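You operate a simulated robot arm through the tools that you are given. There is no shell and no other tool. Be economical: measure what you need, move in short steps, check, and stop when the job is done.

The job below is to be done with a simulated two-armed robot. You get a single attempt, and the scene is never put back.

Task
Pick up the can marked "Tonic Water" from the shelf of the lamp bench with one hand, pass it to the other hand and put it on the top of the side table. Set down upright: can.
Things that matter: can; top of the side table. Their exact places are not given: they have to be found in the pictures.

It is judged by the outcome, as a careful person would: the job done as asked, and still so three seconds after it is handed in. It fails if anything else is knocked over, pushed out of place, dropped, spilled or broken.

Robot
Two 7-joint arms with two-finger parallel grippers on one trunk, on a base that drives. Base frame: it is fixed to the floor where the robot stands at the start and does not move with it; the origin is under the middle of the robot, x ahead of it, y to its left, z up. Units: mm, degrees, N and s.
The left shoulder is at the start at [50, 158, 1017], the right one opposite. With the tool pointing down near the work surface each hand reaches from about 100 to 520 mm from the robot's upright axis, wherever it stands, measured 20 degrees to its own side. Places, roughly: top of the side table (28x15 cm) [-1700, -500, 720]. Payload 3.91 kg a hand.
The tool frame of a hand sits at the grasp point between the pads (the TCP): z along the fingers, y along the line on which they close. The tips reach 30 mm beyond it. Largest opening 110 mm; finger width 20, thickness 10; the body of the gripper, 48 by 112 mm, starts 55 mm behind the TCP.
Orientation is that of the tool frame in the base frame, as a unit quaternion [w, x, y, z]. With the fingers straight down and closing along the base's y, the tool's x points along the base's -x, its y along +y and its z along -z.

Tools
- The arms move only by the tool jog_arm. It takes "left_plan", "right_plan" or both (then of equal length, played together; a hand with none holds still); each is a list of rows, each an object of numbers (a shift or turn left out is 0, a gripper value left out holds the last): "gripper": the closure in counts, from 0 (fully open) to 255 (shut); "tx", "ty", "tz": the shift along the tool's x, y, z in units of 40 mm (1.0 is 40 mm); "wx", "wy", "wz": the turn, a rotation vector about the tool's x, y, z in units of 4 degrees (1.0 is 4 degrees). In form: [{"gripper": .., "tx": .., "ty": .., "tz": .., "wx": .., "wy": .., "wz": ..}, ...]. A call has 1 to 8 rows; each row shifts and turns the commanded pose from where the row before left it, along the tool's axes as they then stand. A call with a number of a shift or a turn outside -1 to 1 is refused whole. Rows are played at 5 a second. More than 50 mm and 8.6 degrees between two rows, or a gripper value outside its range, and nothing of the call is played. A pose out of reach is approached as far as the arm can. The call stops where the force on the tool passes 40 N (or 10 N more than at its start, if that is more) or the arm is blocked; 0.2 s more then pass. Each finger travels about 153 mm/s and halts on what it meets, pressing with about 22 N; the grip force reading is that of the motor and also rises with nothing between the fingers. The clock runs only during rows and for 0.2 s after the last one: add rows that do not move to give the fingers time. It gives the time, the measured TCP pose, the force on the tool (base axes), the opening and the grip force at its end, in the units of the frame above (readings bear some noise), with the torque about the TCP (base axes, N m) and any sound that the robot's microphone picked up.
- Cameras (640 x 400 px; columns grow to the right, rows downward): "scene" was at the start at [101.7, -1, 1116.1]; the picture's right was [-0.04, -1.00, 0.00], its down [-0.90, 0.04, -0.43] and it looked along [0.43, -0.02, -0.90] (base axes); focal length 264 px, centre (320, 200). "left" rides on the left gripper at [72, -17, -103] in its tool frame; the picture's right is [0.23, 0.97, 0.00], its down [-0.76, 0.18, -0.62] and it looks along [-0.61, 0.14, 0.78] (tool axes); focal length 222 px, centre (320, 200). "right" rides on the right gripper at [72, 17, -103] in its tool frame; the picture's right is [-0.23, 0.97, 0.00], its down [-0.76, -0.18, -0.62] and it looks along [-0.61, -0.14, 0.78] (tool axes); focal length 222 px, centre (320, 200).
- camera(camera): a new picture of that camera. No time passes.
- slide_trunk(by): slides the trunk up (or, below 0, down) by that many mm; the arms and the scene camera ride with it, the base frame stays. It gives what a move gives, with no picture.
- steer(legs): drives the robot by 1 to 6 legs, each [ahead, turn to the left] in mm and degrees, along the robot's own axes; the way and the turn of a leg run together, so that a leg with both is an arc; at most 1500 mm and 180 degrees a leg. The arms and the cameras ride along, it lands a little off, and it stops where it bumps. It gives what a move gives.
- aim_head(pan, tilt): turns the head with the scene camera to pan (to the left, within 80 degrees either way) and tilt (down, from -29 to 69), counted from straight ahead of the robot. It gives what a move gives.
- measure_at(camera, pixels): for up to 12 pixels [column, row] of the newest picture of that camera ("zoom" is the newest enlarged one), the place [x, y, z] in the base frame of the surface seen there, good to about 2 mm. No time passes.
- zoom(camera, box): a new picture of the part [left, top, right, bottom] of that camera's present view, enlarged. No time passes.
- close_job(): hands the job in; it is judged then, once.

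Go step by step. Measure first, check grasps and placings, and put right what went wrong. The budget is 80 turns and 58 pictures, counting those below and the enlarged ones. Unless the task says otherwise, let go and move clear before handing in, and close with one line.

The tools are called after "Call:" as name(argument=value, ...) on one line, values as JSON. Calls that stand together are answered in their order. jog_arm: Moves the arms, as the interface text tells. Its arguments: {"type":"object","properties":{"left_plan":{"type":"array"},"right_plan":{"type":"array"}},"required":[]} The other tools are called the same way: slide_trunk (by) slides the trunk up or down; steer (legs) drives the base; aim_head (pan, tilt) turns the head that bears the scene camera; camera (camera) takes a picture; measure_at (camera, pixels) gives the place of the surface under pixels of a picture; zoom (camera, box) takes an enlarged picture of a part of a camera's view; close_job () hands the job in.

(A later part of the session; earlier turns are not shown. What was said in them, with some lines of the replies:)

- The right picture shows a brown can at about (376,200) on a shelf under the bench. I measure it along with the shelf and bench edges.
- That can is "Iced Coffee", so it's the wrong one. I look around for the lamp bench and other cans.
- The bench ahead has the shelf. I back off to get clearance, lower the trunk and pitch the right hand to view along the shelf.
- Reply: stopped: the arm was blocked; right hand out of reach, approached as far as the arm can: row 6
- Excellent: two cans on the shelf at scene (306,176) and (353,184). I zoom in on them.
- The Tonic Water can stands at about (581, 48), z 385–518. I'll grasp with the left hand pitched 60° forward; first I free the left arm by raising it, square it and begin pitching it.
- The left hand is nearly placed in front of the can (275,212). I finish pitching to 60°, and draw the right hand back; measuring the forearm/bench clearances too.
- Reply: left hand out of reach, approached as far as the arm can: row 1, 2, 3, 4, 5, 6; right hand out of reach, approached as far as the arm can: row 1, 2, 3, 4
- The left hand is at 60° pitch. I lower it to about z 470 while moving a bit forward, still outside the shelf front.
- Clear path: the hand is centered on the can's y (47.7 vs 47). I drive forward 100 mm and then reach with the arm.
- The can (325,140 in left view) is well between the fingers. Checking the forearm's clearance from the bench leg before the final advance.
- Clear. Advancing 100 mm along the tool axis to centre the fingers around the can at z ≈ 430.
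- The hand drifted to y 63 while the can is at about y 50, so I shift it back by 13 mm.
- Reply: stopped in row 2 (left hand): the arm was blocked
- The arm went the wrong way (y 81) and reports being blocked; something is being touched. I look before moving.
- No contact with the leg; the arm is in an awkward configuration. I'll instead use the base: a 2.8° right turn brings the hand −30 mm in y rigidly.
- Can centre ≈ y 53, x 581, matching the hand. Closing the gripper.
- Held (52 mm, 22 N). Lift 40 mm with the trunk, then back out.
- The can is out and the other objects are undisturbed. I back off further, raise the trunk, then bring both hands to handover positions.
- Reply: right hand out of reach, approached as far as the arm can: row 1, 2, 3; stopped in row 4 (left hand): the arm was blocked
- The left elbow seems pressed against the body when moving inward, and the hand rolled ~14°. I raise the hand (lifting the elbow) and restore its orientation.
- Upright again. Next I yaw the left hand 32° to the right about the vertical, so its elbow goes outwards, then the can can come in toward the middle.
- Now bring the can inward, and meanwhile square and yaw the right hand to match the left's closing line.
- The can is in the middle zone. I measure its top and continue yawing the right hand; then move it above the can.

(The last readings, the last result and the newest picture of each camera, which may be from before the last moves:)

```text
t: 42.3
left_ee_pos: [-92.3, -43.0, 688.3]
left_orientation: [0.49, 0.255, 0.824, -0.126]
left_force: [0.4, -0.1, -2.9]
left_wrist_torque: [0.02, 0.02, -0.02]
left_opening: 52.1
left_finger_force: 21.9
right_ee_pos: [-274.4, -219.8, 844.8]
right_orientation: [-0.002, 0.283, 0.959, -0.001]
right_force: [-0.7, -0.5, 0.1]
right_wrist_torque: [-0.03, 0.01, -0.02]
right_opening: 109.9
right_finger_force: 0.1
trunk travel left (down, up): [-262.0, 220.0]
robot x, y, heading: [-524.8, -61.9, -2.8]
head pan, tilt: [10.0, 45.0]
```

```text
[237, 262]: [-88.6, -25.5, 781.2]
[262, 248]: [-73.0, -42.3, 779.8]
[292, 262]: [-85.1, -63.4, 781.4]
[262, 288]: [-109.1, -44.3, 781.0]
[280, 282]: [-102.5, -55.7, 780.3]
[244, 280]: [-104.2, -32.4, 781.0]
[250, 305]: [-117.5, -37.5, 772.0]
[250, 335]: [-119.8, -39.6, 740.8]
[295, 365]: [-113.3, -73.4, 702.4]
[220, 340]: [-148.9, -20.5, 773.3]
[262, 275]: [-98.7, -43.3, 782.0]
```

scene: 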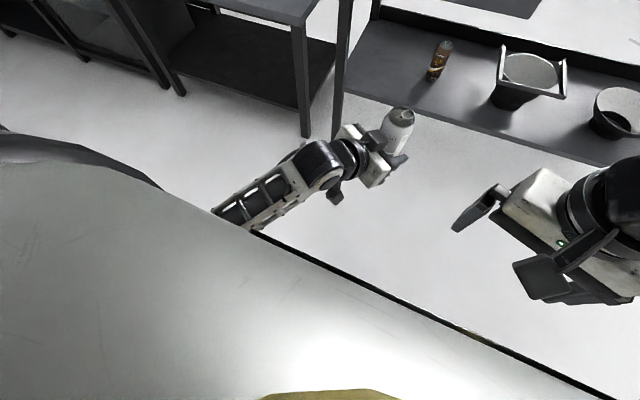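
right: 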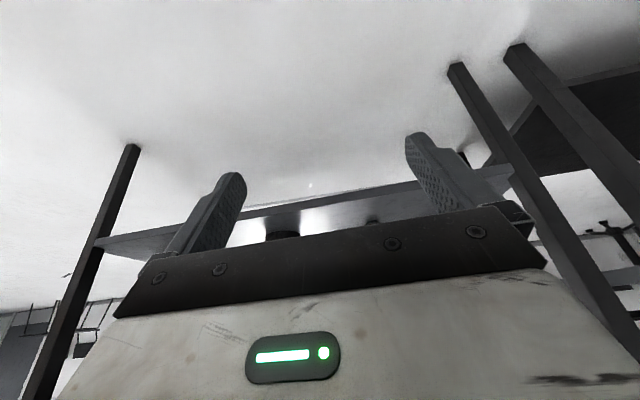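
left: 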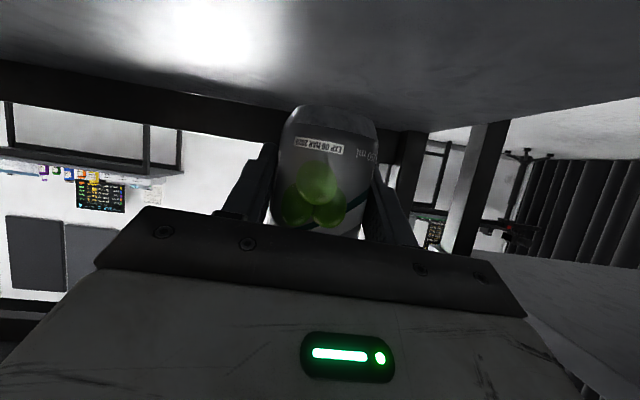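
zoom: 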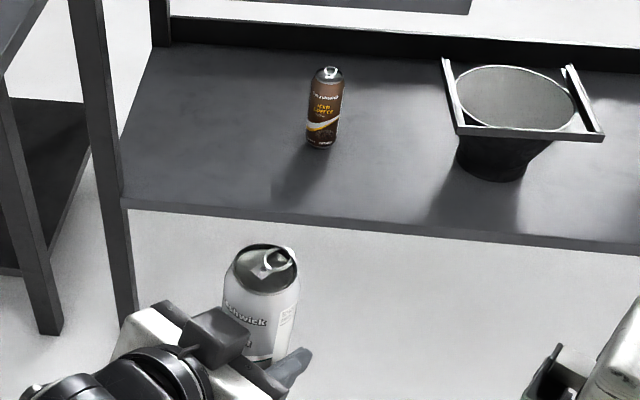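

The can is upright, top at (-91,-44,781). Moving the open right hand above it at tip clearance ~50 mm.

Call:
jog_arm(right_plan=[{"ty": 0.88, "tx": -0.207, "tz": -0.1}, {"ty": 0.88, "tx": -0.207, "tz": -0.1}, {"ty": 0.88, "tx": -0.207, "tz": -0.1}, {"ty": 0.88, "tx": -0.207, "tz": -0.1}, {"ty": 0.88, "tx": -0.207, "tz": -0.1}, {"ty": 0.88, "tx": -0.207}, {"ty": 0.88, "tx": -0.207}, {}])

Call:
camera(camera="scene")

Call:
camera(camera="right")

```text
t: 44.1
left_ee_pos: [-91.4, -42.4, 688.3]
left_orientation: [0.491, 0.255, 0.823, -0.125]
left_force: [0.3, 0.7, -2.5]
left_wrist_torque: [0.01, 0.0, 0.02]
left_opening: 52.0
left_finger_force: 21.6
right_ee_pos: [-91.9, -43.3, 864.0]
right_orientation: [-0.001, 0.282, 0.959, 0.0]
right_force: [-0.5, 0.0, 0.5]
right_wrist_torque: [0.0, 0.01, 0.01]
right_opening: 110.4
right_finger_force: 0.0
trunk travel left (down, up): [-262.0, 220.0]
robot x, y, heading: [-524.5, -61.0, -2.4]
head pan, tilt: [10.0, 45.0]
```

```text
27 pictures are left
```

scene: 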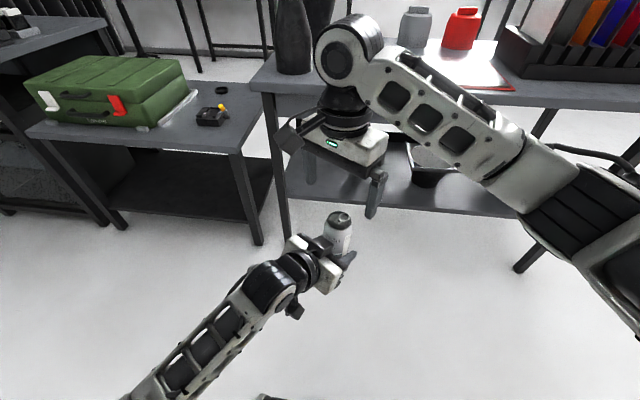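

```text
26 pictures are left
```

right: 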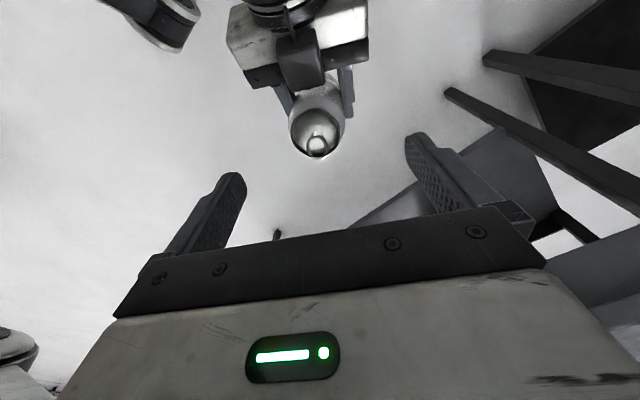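

Aligned. Descending 119 mm to z ≈ 745.

Call:
jog_arm(right_plan=[{"tz": 0.6}, {"tz": 0.6}, {"tz": 0.6}, {"tz": 0.6}, {"tz": 0.56}, {}])

Call:
camera(camera="right")

Call:
zoom(camera="scene", box=[220, 100, 460, 320])

```text
t: 45.5
left_ee_pos: [-92.3, -42.9, 688.4]
left_orientation: [0.49, 0.255, 0.824, -0.126]
left_force: [0.3, -0.7, -3.4]
left_wrist_torque: [0.04, 0.0, 0.0]
left_opening: 52.4
left_finger_force: 22.3
right_ee_pos: [-93.0, -42.0, 746.4]
right_orientation: [-0.001, 0.282, 0.959, 0.0]
right_force: [-0.6, -0.2, 0.2]
right_wrist_torque: [-0.01, 0.0, -0.02]
right_opening: 110.1
right_finger_force: 0.1
trunk travel left (down, up): [-262.0, 220.0]
robot x, y, heading: [-526.9, -60.7, -2.6]
head pan, tilt: [10.0, 45.0]
```

```text
25 pictures are left
```

right: 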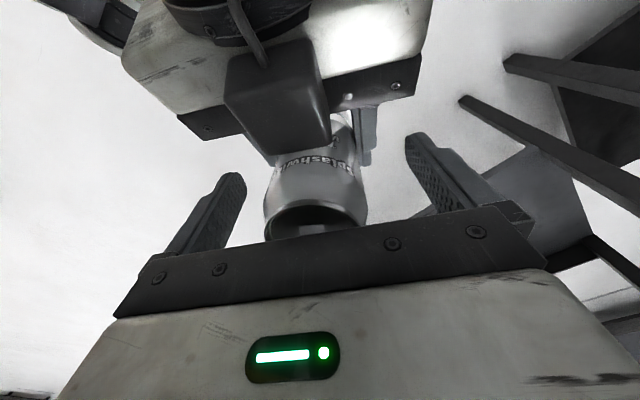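

```text
1.82 times, centred on (340, 210) of scene
```

zoom: 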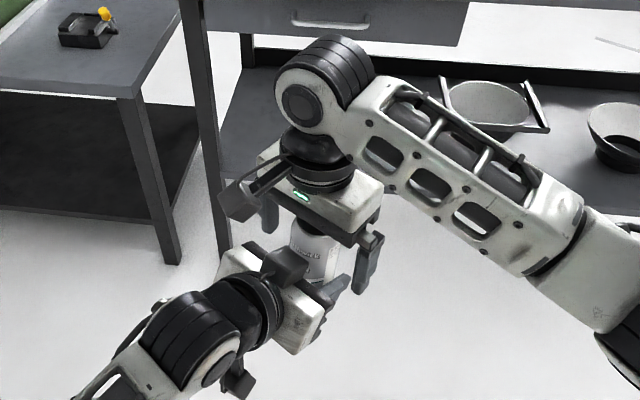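

Clear and centred. Closing the right gripper while the left still holds.

Call:
jog_arm(right_plan=[{"gripper": 60}, {"gripper": 110}, {"gripper": 150}, {"gripper": 255}, {"gripper": 255}, {"gripper": 255}])

Call:
zoom(camera="scene", box=[280, 150, 400, 270])

```text
t: 46.9
left_ee_pos: [-92.3, -43.1, 689.3]
left_orientation: [0.491, 0.255, 0.824, -0.126]
left_force: [3.3, 2.0, -2.6]
left_wrist_torque: [-0.77, 0.54, 0.1]
left_opening: 52.7
left_finger_force: 21.7
right_ee_pos: [-92.1, -44.2, 745.8]
right_orientation: [-0.002, 0.282, 0.959, -0.001]
right_force: [-3.8, -2.0, -0.7]
right_wrist_torque: [0.63, -0.36, -0.09]
right_opening: 52.5
right_finger_force: 21.7
trunk travel left (down, up): [-262.0, 220.0]
robot x, y, heading: [-525.7, -63.3, -2.6]
head pan, tilt: [10.0, 45.0]
```

```text
3.33 times, centred on (340, 210) of scene
```

zoom: 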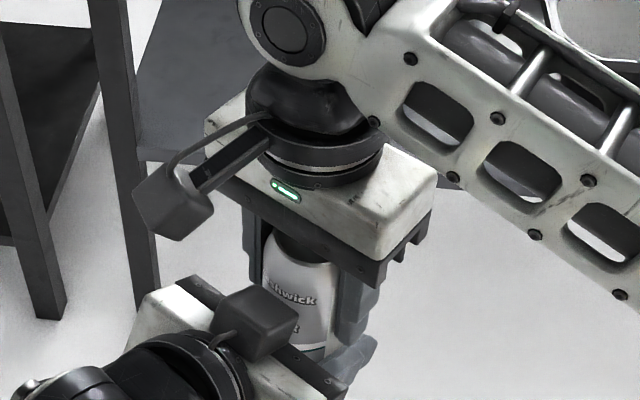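

Both hands hold the can. Now opening the left hand, then retracting it horizontally and slightly down.

Call:
jog_arm(left_plan=[{"gripper": 0}, {"gripper": 0}, {"gripper": 0}, {"gripper": 0}, {"gripper": 0}])

Call:
jog_arm(left_plan=[{"tx": 0.45, "tz": -0.7}, {"tx": 0.45, "tz": -0.7}, {"tx": 0.45, "tz": -0.7}, {"tx": 0.3, "tz": -0.5}])

Call:
camera(camera="scene")

```text
t: 48.1
left_ee_pos: [-92.5, -43.4, 688.8]
left_orientation: [0.491, 0.256, 0.823, -0.126]
left_force: [0.6, 0.0, -0.7]
left_wrist_torque: [0.01, 0.01, 0.01]
left_opening: 110.0
left_finger_force: 0.1
right_ee_pos: [-93.1, -43.3, 746.1]
right_orientation: [-0.001, 0.282, 0.959, -0.001]
right_force: [-0.2, 0.0, -0.2]
right_wrist_torque: [0.02, -0.03, 0.04]
right_opening: 52.2
right_finger_force: 22.6
trunk travel left (down, up): [-262.0, 220.0]
robot x, y, heading: [-528.7, -62.0, -2.2]
head pan, tilt: [10.0, 45.0]
```

```text
t: 49.1
left_ee_pos: [-195.1, 24.7, 681.7]
left_orientation: [0.491, 0.254, 0.824, -0.125]
left_force: [-0.2, -0.2, 0.4]
left_wrist_torque: [0.0, 0.01, 0.02]
left_opening: 109.8
left_finger_force: 0.0
right_ee_pos: [-92.0, -44.2, 745.9]
right_orientation: [-0.001, 0.282, 0.959, -0.001]
right_force: [-0.1, -0.2, -0.4]
right_wrist_torque: [-0.03, 0.02, 0.0]
right_opening: 51.9
right_finger_force: 21.8
trunk travel left (down, up): [-262.0, 220.0]
robot x, y, heading: [-526.0, -58.5, -2.5]
head pan, tilt: [10.0, 45.0]
```

```text
22 pictures are left
```

scene: 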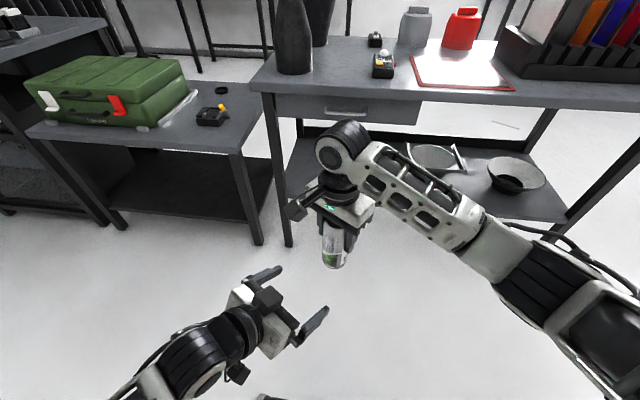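

Handover succeeded: right holds the can (52 mm, 22 N). I bring the right hand to its own side, raise the trunk, and turn toward the side table.

Call:
jog_arm(right_plan=[{"ty": -0.85, "tx": -0.1}, {"ty": -0.85, "tx": -0.1}, {"ty": -0.85, "tx": -0.1}, {"ty": -0.85, "tx": -0.1}, {"ty": -0.85, "tx": -0.1}, {"ty": -0.85, "tx": -0.1}])

Call:
slide_trunk(by=200)

Call:
aim_head(pan=-80, tilt=30)

Call:
steer(legs=[[0, -70]])

Call:
camera(camera="scene")

```text
t: 50.5
left_ee_pos: [-194.2, 23.7, 682.8]
left_orientation: [0.491, 0.255, 0.823, -0.126]
left_force: [0.2, -1.0, -0.6]
left_wrist_torque: [0.01, 0.0, 0.0]
left_opening: 110.0
left_finger_force: 0.0
right_ee_pos: [-183.0, -229.2, 745.0]
right_orientation: [-0.001, 0.283, 0.959, 0.0]
right_force: [0.2, 0.0, -0.8]
right_wrist_torque: [0.0, 0.02, 0.03]
right_opening: 52.2
right_finger_force: 22.0
trunk travel left (down, up): [-262.0, 220.0]
robot x, y, heading: [-528.6, -60.2, -2.5]
head pan, tilt: [10.0, 45.0]
```

```text
t: 52.7
left_ee_pos: [-194.3, 25.1, 882.2]
left_orientation: [0.491, 0.255, 0.824, -0.125]
left_force: [0.2, -0.1, 0.4]
left_wrist_torque: [-0.03, 0.01, 0.01]
left_opening: 110.0
left_finger_force: 0.1
right_ee_pos: [-183.5, -228.3, 945.7]
right_orientation: [-0.001, 0.283, 0.959, 0.0]
right_force: [0.1, 0.0, -3.6]
right_wrist_torque: [-0.03, -0.01, -0.01]
right_opening: 52.1
right_finger_force: 22.4
trunk travel left (down, up): [-462.0, 20.0]
robot x, y, heading: [-525.6, -62.7, -2.4]
head pan, tilt: [10.0, 45.0]
```

```text
t: 54.4
left_ee_pos: [-195.3, 23.1, 882.5]
left_orientation: [0.49, 0.256, 0.824, -0.127]
left_force: [0.5, 0.2, -0.5]
left_wrist_torque: [-0.01, 0.0, 0.01]
left_opening: 110.0
left_finger_force: 0.1
right_ee_pos: [-183.3, -228.5, 945.4]
right_orientation: [-0.001, 0.283, 0.959, 0.0]
right_force: [-0.7, -1.3, -2.7]
right_wrist_torque: [-0.03, 0.04, 0.01]
right_opening: 52.2
right_finger_force: 21.7
trunk travel left (down, up): [-462.0, 20.0]
robot x, y, heading: [-523.8, -59.8, -2.4]
head pan, tilt: [-80.0, 30.0]
```

```text
t: 57.8
left_ee_pos: [-327.5, -339.5, 882.5]
left_orientation: [0.333, 0.678, 0.533, -0.382]
left_force: [-0.3, -0.2, 0.1]
left_wrist_torque: [-0.02, 0.0, 0.0]
left_opening: 109.9
left_finger_force: 0.0
right_ee_pos: [-560.3, -439.3, 944.9]
right_orientation: [-0.001, 0.778, 0.629, 0.0]
right_force: [0.2, 0.0, -2.8]
right_wrist_torque: [-0.01, -0.03, 0.03]
right_opening: 52.2
right_finger_force: 22.4
trunk travel left (down, up): [-462.0, 20.0]
robot x, y, heading: [-526.2, -59.5, -71.8]
head pan, tilt: [-80.0, 30.0]
```

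```text
21 pictures are left
```

scene: 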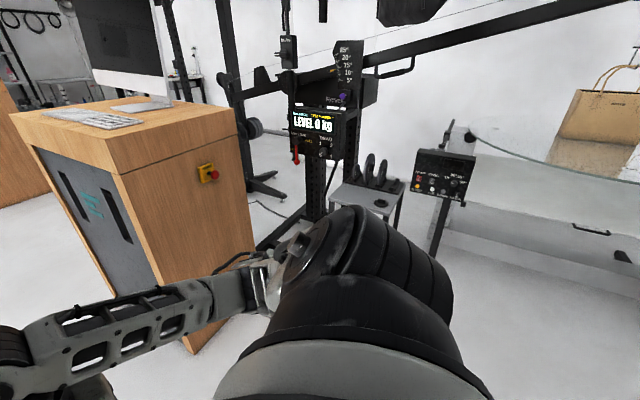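

A small grey table appears at about (370,195). I measure it and the surroundings before turning further.

Call:
measure_at(camera="scene", pixels=[[340, 195], [395, 205], [380, 203], [402, 185], [340, 185], [375, 170], [115, 165], [235, 130], [440, 165], [335, 150], [360, 200], [310, 200]])

Call:
zoom(camera="scene", box=[280, 110, 480, 260])

```text
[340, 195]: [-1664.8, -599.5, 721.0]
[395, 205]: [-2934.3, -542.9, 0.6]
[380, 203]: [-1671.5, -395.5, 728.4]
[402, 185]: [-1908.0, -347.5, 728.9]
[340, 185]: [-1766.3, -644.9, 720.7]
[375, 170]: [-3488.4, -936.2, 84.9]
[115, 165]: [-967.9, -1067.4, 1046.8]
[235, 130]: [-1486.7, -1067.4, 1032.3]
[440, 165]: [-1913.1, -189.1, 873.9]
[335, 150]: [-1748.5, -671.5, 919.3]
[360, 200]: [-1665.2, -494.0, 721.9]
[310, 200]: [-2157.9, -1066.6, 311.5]
```

```text
2.67 times, centred on (380, 185) of scene
```

zoom: 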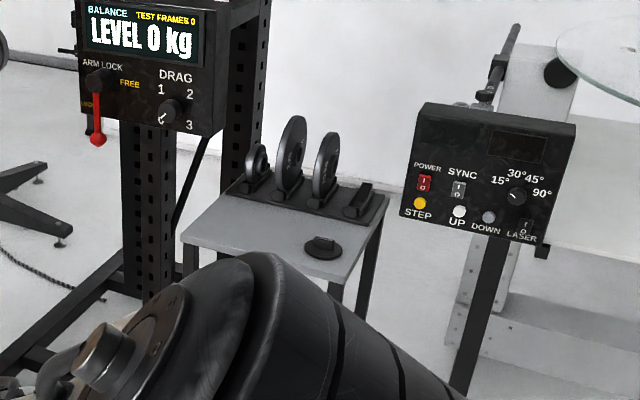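

The table is at x≈-1650 to -1900, y≈-350 to -640, z 721, with a weight rack at the back and a disc on it. I turn the rest of the way and look directly.

Call:
steer(legs=[[0, -87]])

Call:
aim_head(pan=0, tilt=30)

Call:
camera(camera="scene")

```text
t: 61.9
left_ee_pos: [-790.1, -275.8, 881.7]
left_orientation: [-0.019, 0.859, -0.075, -0.505]
left_force: [0.1, 0.2, -0.3]
left_wrist_torque: [0.02, 0.0, -0.02]
left_opening: 110.0
left_finger_force: 0.1
right_ee_pos: [-905.7, -51.2, 945.5]
right_orientation: [-0.001, 0.997, -0.074, 0.001]
right_force: [-0.3, 0.3, -3.2]
right_wrist_torque: [0.0, -0.02, 0.02]
right_opening: 52.3
right_finger_force: 21.8
trunk travel left (down, up): [-462.0, 20.0]
robot x, y, heading: [-525.8, -66.0, -158.3]
head pan, tilt: [-80.0, 30.0]
```

```text
t: 63.4
left_ee_pos: [-790.9, -275.2, 881.9]
left_orientation: [-0.019, 0.859, -0.075, -0.506]
left_force: [0.2, -0.3, 0.2]
left_wrist_torque: [-0.01, -0.01, 0.01]
left_opening: 110.1
left_finger_force: 0.1
right_ee_pos: [-904.4, -49.6, 945.0]
right_orientation: [-0.002, 0.997, -0.074, 0.001]
right_force: [-0.1, -1.2, -3.4]
right_wrist_torque: [0.01, -0.01, -0.03]
right_opening: 52.3
right_finger_force: 22.4
trunk travel left (down, up): [-462.0, 20.0]
robot x, y, heading: [-523.2, -60.5, -158.1]
head pan, tilt: [0.0, 30.0]
```

```text
19 pictures are left
```

scene: 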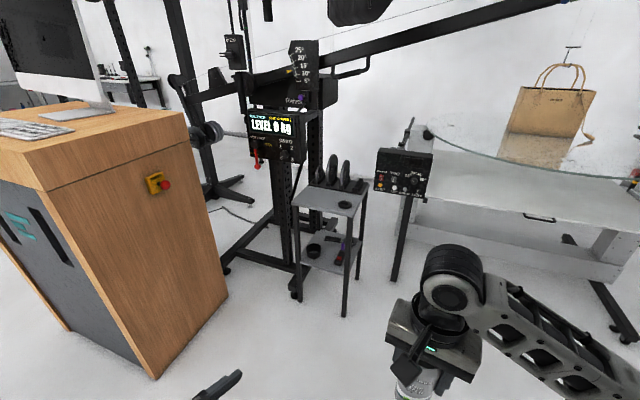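

Call:
zoom(camera="scene", box=[230, 80, 450, 320])

Call:
measure_at(camera="scene", pixels=[[294, 203], [352, 215], [366, 193], [310, 195], [330, 200], [346, 204], [357, 190], [348, 185], [318, 183], [375, 185], [430, 185], [225, 290]])

```text
1.67 times, centred on (340, 200) of scene
```

zoom: 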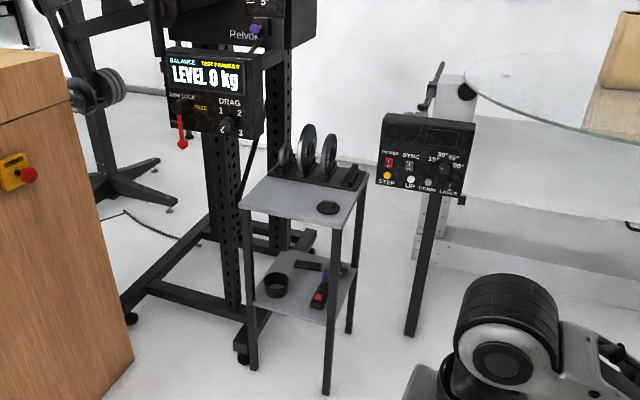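

```text
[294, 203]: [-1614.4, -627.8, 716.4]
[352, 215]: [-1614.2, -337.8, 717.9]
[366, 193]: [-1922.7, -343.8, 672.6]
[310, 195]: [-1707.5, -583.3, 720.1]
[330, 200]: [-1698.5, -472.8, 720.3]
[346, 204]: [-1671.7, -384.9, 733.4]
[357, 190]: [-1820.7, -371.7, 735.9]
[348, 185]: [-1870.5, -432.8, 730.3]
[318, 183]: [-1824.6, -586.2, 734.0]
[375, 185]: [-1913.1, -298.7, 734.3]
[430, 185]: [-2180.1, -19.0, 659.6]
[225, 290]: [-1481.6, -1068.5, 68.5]
```

Free area of the top is around (-1690,-520), z 720; the disc is near y -390 and the rack beyond x -1810. I'll drive to about (-1217,-490) in two stages.

Call:
steer(legs=[[0, 9.8], [560, 0]])

Call:
aim_head(pan=0, tilt=45)

Call:
camera(camera="scene")

```text
t: 67.3
left_ee_pos: [-1228.9, -612.1, 881.5]
left_orientation: [0.023, 0.862, -0.003, -0.506]
left_force: [0.0, -0.5, -0.2]
left_wrist_torque: [0.02, -0.02, -0.01]
left_opening: 109.9
left_finger_force: 0.1
right_ee_pos: [-1380.4, -409.0, 945.7]
right_orientation: [0.0, 1.0, 0.011, 0.001]
right_force: [0.1, 0.4, -3.0]
right_wrist_torque: [0.0, -0.06, 0.0]
right_opening: 52.3
right_finger_force: 21.8
trunk travel left (down, up): [-462.0, 20.0]
robot x, y, heading: [-1002.8, -352.2, -148.5]
head pan, tilt: [0.0, 30.0]
```

```text
t: 68.1
left_ee_pos: [-1227.5, -611.1, 883.2]
left_orientation: [0.024, 0.862, -0.003, -0.506]
left_force: [0.8, -0.8, 0.8]
left_wrist_torque: [0.0, -0.01, 0.02]
left_opening: 110.0
left_finger_force: 0.1
right_ee_pos: [-1379.7, -408.7, 944.6]
right_orientation: [-0.001, 1.0, 0.011, 0.001]
right_force: [-0.9, -0.1, -3.3]
right_wrist_torque: [-0.02, 0.01, 0.02]
right_opening: 51.9
right_finger_force: 22.1
trunk travel left (down, up): [-462.0, 20.0]
robot x, y, heading: [-1007.3, -354.6, -148.6]
head pan, tilt: [0.0, 45.0]
```

```text
17 pictures are left
```

scene: 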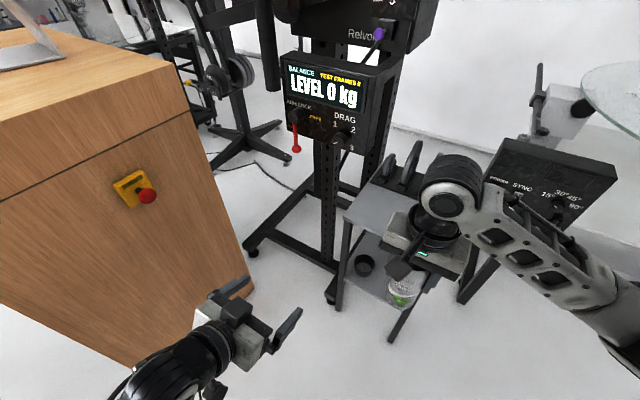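

Path clear. Driving 250 mm more along this heading.

Call:
steer(legs=[[250, 0]])

Call:
aim_head(pan=-15, tilt=55)

Call:
camera(camera="scene")

Call:
camera(camera="right")

```text
t: 69.9
left_ee_pos: [-1434.1, -736.3, 883.2]
left_orientation: [0.025, 0.861, -0.005, -0.509]
left_force: [0.6, 0.2, 0.4]
left_wrist_torque: [0.03, 0.01, 0.02]
left_opening: 110.0
left_finger_force: 0.1
right_ee_pos: [-1583.5, -534.4, 947.2]
right_orientation: [0.0, 1.0, 0.01, -0.002]
right_force: [0.3, -0.6, -2.8]
right_wrist_torque: [-0.03, -0.02, -0.01]
right_opening: 52.3
right_finger_force: 22.0
trunk travel left (down, up): [-462.0, 20.0]
robot x, y, heading: [-1210.5, -483.8, -148.5]
head pan, tilt: [0.0, 45.0]
stopped in leg 1: the robot was blocked; the commanded pose is now the measured one
```

```text
t: 70.7
left_ee_pos: [-1431.1, -740.8, 884.3]
left_orientation: [0.022, 0.859, -0.003, -0.511]
left_force: [-0.5, -0.6, -0.5]
left_wrist_torque: [0.01, -0.01, -0.02]
left_opening: 109.9
left_finger_force: 0.0
right_ee_pos: [-1581.3, -537.8, 948.7]
right_orientation: [-0.002, 1.0, 0.009, -0.004]
right_force: [0.3, 0.6, -2.5]
right_wrist_torque: [0.0, -0.03, -0.01]
right_opening: 52.2
right_finger_force: 21.9
trunk travel left (down, up): [-462.0, 20.0]
robot x, y, heading: [-1212.4, -482.6, -148.6]
head pan, tilt: [-15.0, 55.0]
```

```text
16 pictures are left
```

scene: 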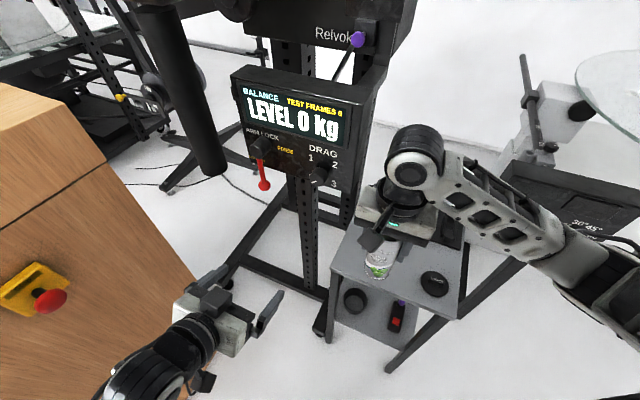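

```text
15 pictures are left
```

right: 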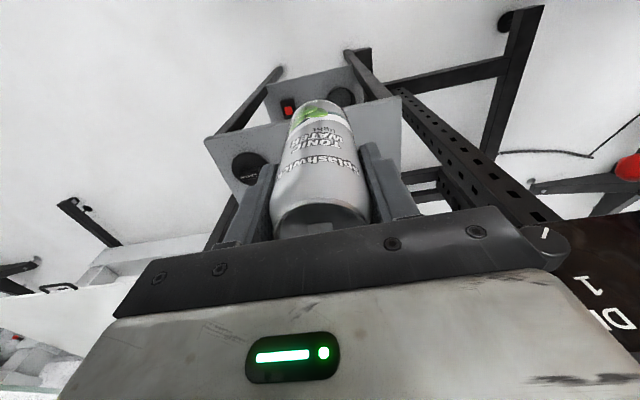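

The base bumped just before the end of the drive. I check whether the table moved, using its corners.

Call:
measure_at(camera="scene", pixels=[[334, 265], [458, 314], [345, 262], [400, 290], [440, 282], [432, 262], [415, 248], [365, 255], [440, 318], [330, 318], [385, 370], [370, 160]])

Call:
zoom(camera="scene", box=[300, 200, 500, 400])

```text
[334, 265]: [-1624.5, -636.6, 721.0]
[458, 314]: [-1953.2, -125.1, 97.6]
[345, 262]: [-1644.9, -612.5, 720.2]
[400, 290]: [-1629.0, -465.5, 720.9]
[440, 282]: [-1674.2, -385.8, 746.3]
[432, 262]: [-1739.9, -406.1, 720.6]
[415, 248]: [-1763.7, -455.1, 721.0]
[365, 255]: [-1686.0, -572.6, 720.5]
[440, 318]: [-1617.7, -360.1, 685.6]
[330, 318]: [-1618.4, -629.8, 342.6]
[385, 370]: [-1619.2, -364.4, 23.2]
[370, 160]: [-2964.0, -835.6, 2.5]
```

```text
2.00 times, centred on (400, 300) of scene
```

zoom: 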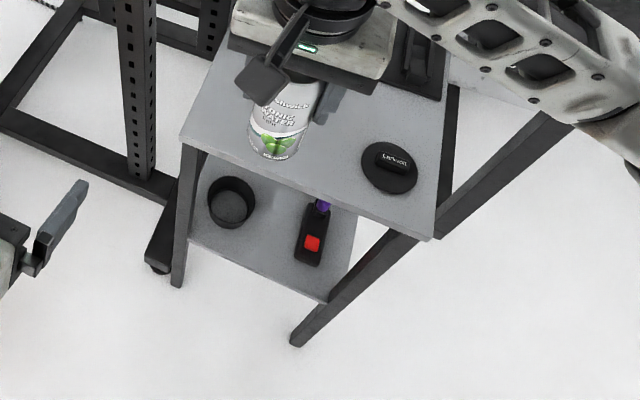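

The table, disc and items are unmoved. I check what was touched: look left with the head after easing back 15 mm.

Call:
steer(legs=[[-15, 0]])

Call:
measure_at(camera="right", pixels=[[545, 245], [600, 290], [560, 270], [450, 150], [630, 165], [600, 320], [520, 215]])

Call:
aim_head(pan=35, tilt=60)

Call:
camera(camera="scene")

```text
t: 71.5
left_ee_pos: [-1424.0, -731.7, 883.2]
left_orientation: [0.023, 0.861, -0.004, -0.508]
left_force: [0.2, 0.2, 0.0]
left_wrist_torque: [0.01, -0.05, 0.0]
left_opening: 110.1
left_finger_force: 0.2
right_ee_pos: [-1574.2, -527.5, 946.7]
right_orientation: [0.0, 1.0, 0.01, 0.0]
right_force: [0.3, 1.1, -3.1]
right_wrist_torque: [-0.03, 0.0, 0.0]
right_opening: 52.1
right_finger_force: 22.2
trunk travel left (down, up): [-462.0, 20.0]
robot x, y, heading: [-1199.8, -476.2, -148.5]
head pan, tilt: [-15.0, 55.0]
```

```text
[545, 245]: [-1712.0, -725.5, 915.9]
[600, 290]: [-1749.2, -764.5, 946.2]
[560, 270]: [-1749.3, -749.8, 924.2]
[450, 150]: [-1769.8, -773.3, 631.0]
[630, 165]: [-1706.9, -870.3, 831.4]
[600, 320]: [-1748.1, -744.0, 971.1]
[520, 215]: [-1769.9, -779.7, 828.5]
```

```text
t: 72.6
left_ee_pos: [-1423.5, -726.2, 885.9]
left_orientation: [0.027, 0.861, -0.006, -0.507]
left_force: [0.3, 0.4, -0.4]
left_wrist_torque: [0.01, 0.01, -0.01]
left_opening: 110.1
left_finger_force: 0.1
right_ee_pos: [-1572.9, -522.3, 947.7]
right_orientation: [0.003, 1.0, 0.01, -0.001]
right_force: [-0.4, -0.4, -2.4]
right_wrist_torque: [0.02, 0.03, 0.0]
right_opening: 52.0
right_finger_force: 21.5
trunk travel left (down, up): [-462.0, 20.0]
robot x, y, heading: [-1201.6, -475.5, -148.5]
head pan, tilt: [35.0, 60.0]
```

```text
13 pictures are left
```

scene: 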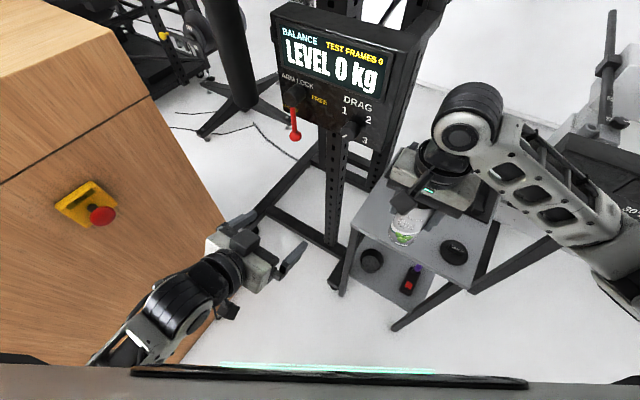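

The head's view doesn't look panned 35° as reported, so I check whether measurements are still consistent, and look again.

Call:
measure_at(camera="scene", pixels=[[455, 252], [350, 235], [330, 280], [100, 215], [330, 75], [205, 290], [320, 372], [460, 140]])

Call:
aim_head(pan=0, tilt=0)

Call:
camera(camera="scene")

```text
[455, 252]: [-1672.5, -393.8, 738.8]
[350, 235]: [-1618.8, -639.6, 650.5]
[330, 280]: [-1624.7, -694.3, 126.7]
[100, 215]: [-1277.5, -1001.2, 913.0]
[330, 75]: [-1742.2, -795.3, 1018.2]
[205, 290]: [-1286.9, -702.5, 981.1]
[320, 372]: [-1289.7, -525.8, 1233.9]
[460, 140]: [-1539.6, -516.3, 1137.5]
```

```text
t: 73.9
left_ee_pos: [-1426.1, -731.1, 882.0]
left_orientation: [0.023, 0.862, -0.004, -0.507]
left_force: [-0.4, -0.1, -0.1]
left_wrist_torque: [-0.01, 0.0, -0.02]
left_opening: 110.1
left_finger_force: 0.0
right_ee_pos: [-1575.0, -528.1, 944.5]
right_orientation: [0.0, 1.0, 0.009, 0.002]
right_force: [0.2, 0.1, -2.9]
right_wrist_torque: [0.01, -0.02, -0.03]
right_opening: 52.3
right_finger_force: 22.4
trunk travel left (down, up): [-462.0, 20.0]
robot x, y, heading: [-1201.3, -479.9, -148.7]
head pan, tilt: [0.0, 0.0]
```

```text
12 pictures are left
```

scene: 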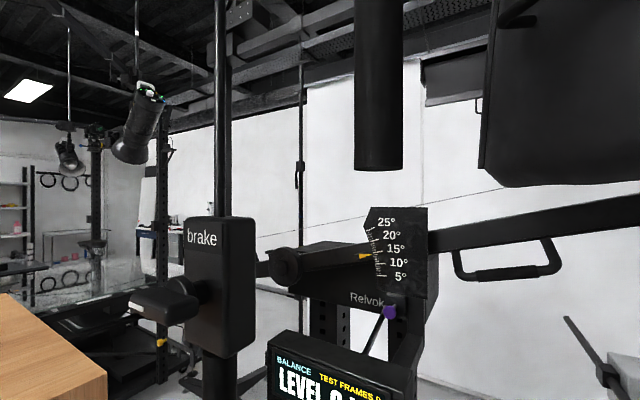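

Call:
measure_at(camera="scene", pixels=[[378, 160], [360, 100], [400, 100], [490, 170], [620, 175], [510, 30], [345, 262], [180, 305], [640, 205], [440, 240]])

```text
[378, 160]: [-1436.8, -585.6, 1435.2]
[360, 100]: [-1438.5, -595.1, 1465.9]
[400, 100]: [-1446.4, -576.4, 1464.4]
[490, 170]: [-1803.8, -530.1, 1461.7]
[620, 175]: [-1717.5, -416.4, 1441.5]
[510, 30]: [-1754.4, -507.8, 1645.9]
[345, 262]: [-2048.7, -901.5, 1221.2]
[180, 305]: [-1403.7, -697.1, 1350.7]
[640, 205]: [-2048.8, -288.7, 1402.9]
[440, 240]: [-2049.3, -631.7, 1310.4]
```

The can must go from (-1575,-528) to about (-1685,-510). I extend the right arm at height and then check above the table.

Call:
jog_arm(right_plan=[{"tx": -0.7, "ty": -0.1}, {"tx": -0.7, "ty": -0.1}, {"tx": -0.7, "ty": -0.1}, {"tx": -0.65, "ty": -0.15}, {}])

Call:
aim_head(pan=-15, tilt=50)

Call:
camera(camera="scene")

Call:
camera(camera="right")

```text
t: 75.1
left_ee_pos: [-1424.9, -732.7, 881.9]
left_orientation: [0.023, 0.862, -0.004, -0.506]
left_force: [0.4, -0.1, -0.2]
left_wrist_torque: [0.0, -0.04, -0.04]
left_opening: 110.1
left_finger_force: 0.1
right_ee_pos: [-1686.9, -511.8, 946.1]
right_orientation: [-0.001, 1.0, 0.01, 0.0]
right_force: [1.3, 1.0, -2.0]
right_wrist_torque: [0.01, 0.01, 0.03]
right_opening: 52.3
right_finger_force: 22.0
trunk travel left (down, up): [-462.0, 20.0]
robot x, y, heading: [-1200.6, -476.4, -148.5]
head pan, tilt: [0.0, 0.0]
```

```text
t: 76.3
left_ee_pos: [-1425.8, -730.9, 881.5]
left_orientation: [0.022, 0.862, -0.004, -0.506]
left_force: [0.1, 0.5, 0.1]
left_wrist_torque: [0.03, 0.01, 0.01]
left_opening: 109.9
left_finger_force: 0.1
right_ee_pos: [-1686.7, -512.3, 945.7]
right_orientation: [-0.001, 1.0, 0.01, 0.001]
right_force: [0.0, 0.7, -2.0]
right_wrist_torque: [0.0, -0.02, 0.01]
right_opening: 52.0
right_finger_force: 21.8
trunk travel left (down, up): [-462.0, 20.0]
robot x, y, heading: [-1201.7, -472.7, -148.7]
head pan, tilt: [-15.0, 50.0]
```

```text
11 pictures are left
```

scene: 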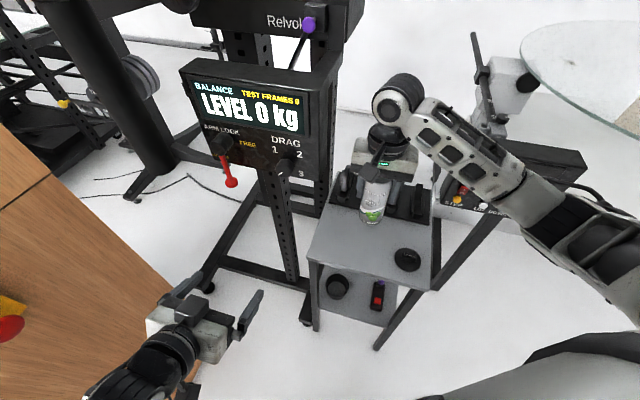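

```text
10 pictures are left
```

right: 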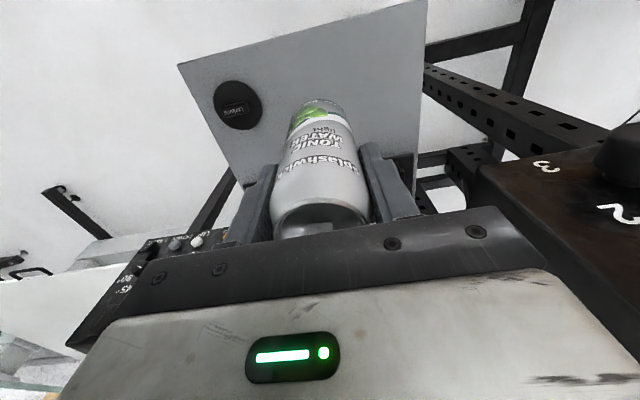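

Over the table. Checking clearance to the weight plates and the display edge before descending.

Call:
measure_at(camera="scene", pixels=[[345, 185], [358, 155], [418, 200], [340, 200], [400, 210], [322, 170], [330, 90], [405, 260], [370, 232], [300, 160]])

```text
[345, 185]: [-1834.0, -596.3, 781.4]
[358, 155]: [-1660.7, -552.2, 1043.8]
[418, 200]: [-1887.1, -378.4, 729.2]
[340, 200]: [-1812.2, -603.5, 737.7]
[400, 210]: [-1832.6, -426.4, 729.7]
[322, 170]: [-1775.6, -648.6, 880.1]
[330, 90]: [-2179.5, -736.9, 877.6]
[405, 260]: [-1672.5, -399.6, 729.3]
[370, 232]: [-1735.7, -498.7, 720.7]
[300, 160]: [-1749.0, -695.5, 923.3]
```

Clearances are ample. Descending ~118 mm.

Call:
jog_arm(right_plan=[{"tz": 0.6}, {"tz": 0.6}, {"tz": 0.6}, {"tz": 0.6}, {"tz": 0.5}, {}])

Call:
zoom(camera="scene", box=[300, 160, 460, 290])

```text
t: 77.7
left_ee_pos: [-1425.9, -732.6, 882.6]
left_orientation: [0.022, 0.863, -0.005, -0.505]
left_force: [0.6, 0.0, 0.5]
left_wrist_torque: [0.0, 0.04, -0.01]
left_opening: 110.1
left_finger_force: 0.1
right_ee_pos: [-1686.8, -511.9, 829.8]
right_orientation: [-0.001, 1.0, 0.01, 0.0]
right_force: [-0.8, -0.3, -3.3]
right_wrist_torque: [0.0, 0.01, -0.02]
right_opening: 52.4
right_finger_force: 22.1
trunk travel left (down, up): [-462.0, 20.0]
robot x, y, heading: [-1199.2, -474.3, -148.8]
head pan, tilt: [-15.0, 50.0]
```

```text
3.08 times, centred on (380, 225) of scene
```

zoom: 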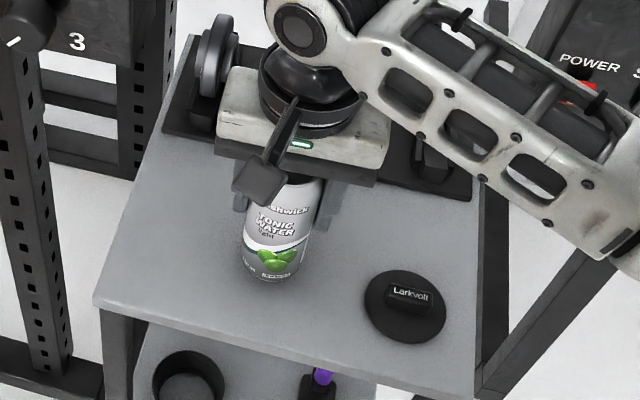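

About 10 mm to go; lowering in fine steps.

Call:
jog_arm(right_plan=[{"tz": 0.05}, {"tz": 0.05}, {"tz": 0.05}, {"tz": 0.05}, {}])

Call:
measure_at(camera="zoom", pixels=[[265, 272], [265, 279], [265, 290]])

```text
t: 78.9
left_ee_pos: [-1424.5, -731.5, 882.3]
left_orientation: [0.023, 0.862, -0.004, -0.506]
left_force: [0.1, 0.0, 0.5]
left_wrist_torque: [-0.02, -0.02, 0.0]
left_opening: 109.9
left_finger_force: 0.1
right_ee_pos: [-1686.2, -512.0, 822.3]
right_orientation: [-0.001, 1.0, 0.01, 0.0]
right_force: [0.3, -0.2, -2.5]
right_wrist_torque: [0.0, -0.03, 0.02]
right_opening: 52.2
right_finger_force: 22.5
trunk travel left (down, up): [-462.0, 20.0]
robot x, y, heading: [-1201.2, -476.9, -148.5]
head pan, tilt: [-15.0, 50.0]
```

```text
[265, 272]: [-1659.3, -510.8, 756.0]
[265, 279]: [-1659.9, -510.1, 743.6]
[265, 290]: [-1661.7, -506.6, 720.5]
```

No contact yet; continuing.

Call:
jog_arm(right_plan=[{"tz": 0.04}, {"tz": 0.04}, {"tz": 0.04}, {}])

```text
t: 79.9
left_ee_pos: [-1424.6, -730.3, 883.3]
left_orientation: [0.024, 0.862, -0.004, -0.507]
left_force: [-0.2, 0.6, -0.7]
left_wrist_torque: [-0.01, -0.01, 0.02]
left_opening: 110.0
left_finger_force: 0.0
right_ee_pos: [-1686.6, -512.5, 819.0]
right_orientation: [0.0, 1.0, 0.009, -0.001]
right_force: [2.4, 1.7, 11.0]
right_wrist_torque: [0.14, 0.04, -0.03]
right_opening: 52.2
right_finger_force: 21.0
trunk travel left (down, up): [-462.0, 20.0]
robot x, y, heading: [-1197.5, -477.8, -148.8]
head pan, tilt: [-15.0, 50.0]
```

Contact: vertical force went from −2.5 to +11 N at TCP z 819, as predicted. Releasing, then rising straight up.

Call:
jog_arm(right_plan=[{"tz": -0.02, "gripper": 200}, {"gripper": 100}, {"gripper": 0}, {"gripper": 0}, {"gripper": 0}])

Call:
jog_arm(right_plan=[{"tz": -0.4}, {"tz": -0.7}, {"tz": -0.7}, {"tz": -0.7}, {"tz": -0.7}, {}])

Call:
camera(camera="scene")

```text
t: 81.1
left_ee_pos: [-1424.8, -731.3, 882.2]
left_orientation: [0.023, 0.862, -0.004, -0.507]
left_force: [-0.1, 0.8, -0.2]
left_wrist_torque: [0.0, 0.01, 0.0]
left_opening: 110.0
left_finger_force: 0.1
right_ee_pos: [-1685.7, -513.1, 818.1]
right_orientation: [-0.001, 1.0, 0.01, 0.001]
right_force: [0.1, 0.4, 0.4]
right_wrist_torque: [0.03, 0.0, 0.0]
right_opening: 110.0
right_finger_force: 0.1
trunk travel left (down, up): [-462.0, 20.0]
robot x, y, heading: [-1198.6, -476.5, -148.8]
head pan, tilt: [-15.0, 50.0]
```

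```text
t: 82.5
left_ee_pos: [-1426.0, -731.1, 882.8]
left_orientation: [0.023, 0.862, -0.004, -0.506]
left_force: [0.5, -0.4, 0.1]
left_wrist_torque: [-0.02, -0.01, 0.05]
left_opening: 110.1
left_finger_force: 0.0
right_ee_pos: [-1686.9, -511.7, 945.6]
right_orientation: [-0.001, 1.0, 0.009, 0.001]
right_force: [0.1, -0.3, 0.0]
right_wrist_torque: [-0.03, 0.03, 0.02]
right_opening: 110.0
right_finger_force: 0.1
trunk travel left (down, up): [-462.0, 20.0]
robot x, y, heading: [-1202.7, -478.3, -148.7]
head pan, tilt: [-15.0, 50.0]
```

```text
8 pictures are left
```

scene: 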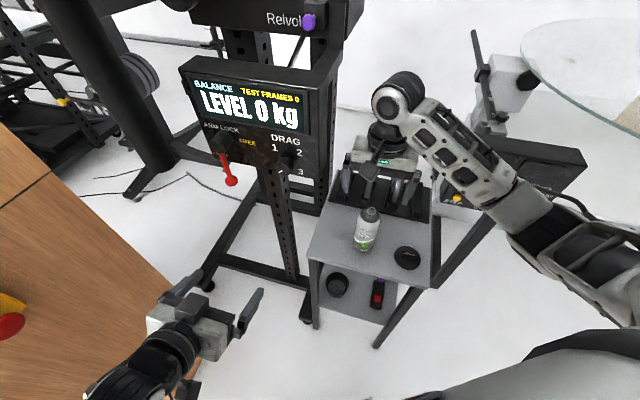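

The can stands upright at (367,230). I draw the hand back, then reverse 150 mm along the way I came and take a final look.

Call:
jog_arm(right_plan=[{"tx": 0.7, "ty": 0.1}, {"tx": 0.7, "ty": 0.1}, {"tx": 0.7, "ty": 0.1}, {}])

Call:
steer(legs=[[-150, 0]])

Call:
camera(camera="scene")

Call:
aim_head(pan=30, tilt=25)

Call:
camera(camera="scene")

```text
t: 83.5
left_ee_pos: [-1425.5, -731.1, 882.5]
left_orientation: [0.023, 0.862, -0.004, -0.506]
left_force: [-0.8, 0.3, -1.3]
left_wrist_torque: [-0.01, 0.0, 0.02]
left_opening: 109.9
left_finger_force: 0.1
right_ee_pos: [-1602.5, -522.1, 944.1]
right_orientation: [-0.001, 1.0, 0.009, 0.001]
right_force: [-1.4, 0.3, 0.1]
right_wrist_torque: [-0.04, 0.0, -0.01]
right_opening: 109.9
right_finger_force: 0.1
trunk travel left (down, up): [-462.0, 20.0]
robot x, y, heading: [-1198.0, -473.3, -148.3]
head pan, tilt: [-15.0, 50.0]
```

```text
t: 84.9
left_ee_pos: [-1297.4, -651.4, 882.4]
left_orientation: [0.024, 0.862, -0.004, -0.506]
left_force: [0.3, -0.1, 0.0]
left_wrist_torque: [0.02, 0.02, -0.02]
left_opening: 110.1
left_finger_force: 0.1
right_ee_pos: [-1472.9, -443.6, 945.4]
right_orientation: [0.0, 1.0, 0.009, 0.001]
right_force: [-0.1, 0.5, -0.6]
right_wrist_torque: [-0.02, 0.0, 0.01]
right_opening: 110.3
right_finger_force: 0.0
trunk travel left (down, up): [-462.0, 20.0]
robot x, y, heading: [-1073.0, -395.5, -148.3]
head pan, tilt: [-15.0, 50.0]
```

```text
7 pictures are left
```

scene: 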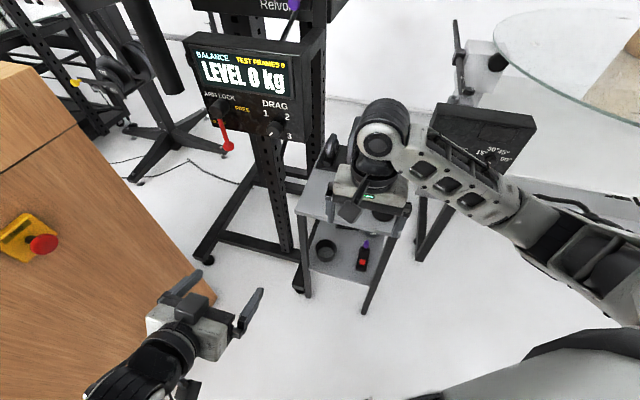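

```text
t: 86.0
left_ee_pos: [-1297.2, -652.8, 881.4]
left_orientation: [0.022, 0.862, -0.005, -0.507]
left_force: [0.7, -0.7, 0.0]
left_wrist_torque: [-0.01, -0.05, 0.01]
left_opening: 110.0
left_finger_force: 0.0
right_ee_pos: [-1474.2, -444.3, 946.1]
right_orientation: [-0.001, 1.0, 0.009, 0.001]
right_force: [-0.6, 0.8, -0.7]
right_wrist_torque: [0.01, 0.0, -0.01]
right_opening: 109.8
right_finger_force: 0.1
trunk travel left (down, up): [-462.0, 20.0]
robot x, y, heading: [-1072.9, -400.8, -148.4]
head pan, tilt: [30.0, 25.0]
```

```text
6 pictures are left
```

scene: 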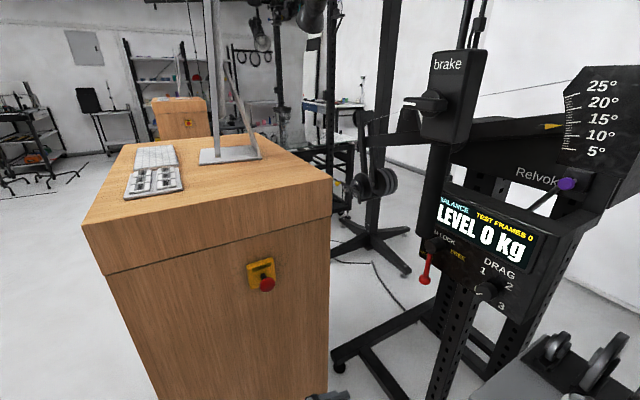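

The cabinet and rig look in place. I verify the cabinet's face and view the can with the right hand's camera.

Call:
measure_at(camera="scene", pixels=[[150, 330], [310, 300], [310, 230], [488, 240], [360, 335]])

Call:
camera(camera="right")

```text
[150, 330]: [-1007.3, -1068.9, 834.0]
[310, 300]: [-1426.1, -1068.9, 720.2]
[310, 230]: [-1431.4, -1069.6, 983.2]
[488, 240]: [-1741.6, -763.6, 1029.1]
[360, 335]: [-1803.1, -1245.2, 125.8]
```

```text
5 pictures are left
```

right: 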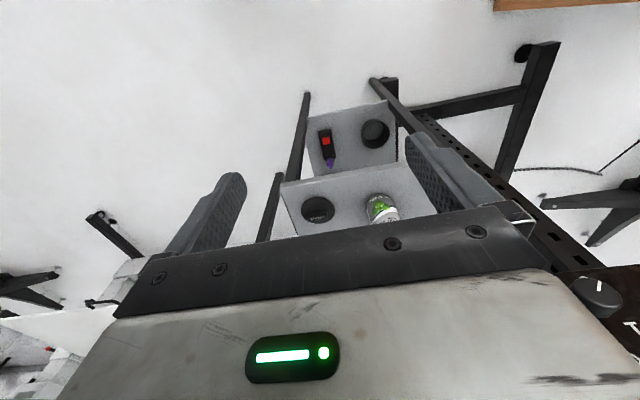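

The can stands upright on the side table at right-camera (380,208), the cabinet face is still at y ≈ −1068, and both hands are clear, so I hand the job in.

Call:
close_job()

```text
The job is handed in.
```

The Tonic Water can was picked off the lamp bench shelf with the left hand, passed to the right hand, and set upright on top of the side table. The base bumped something, which I couldn't identify, on the final approach to the table. The table, the disc on it and the cabinet all measured in the same place afterwards, and the balance rig looked undisturbed.
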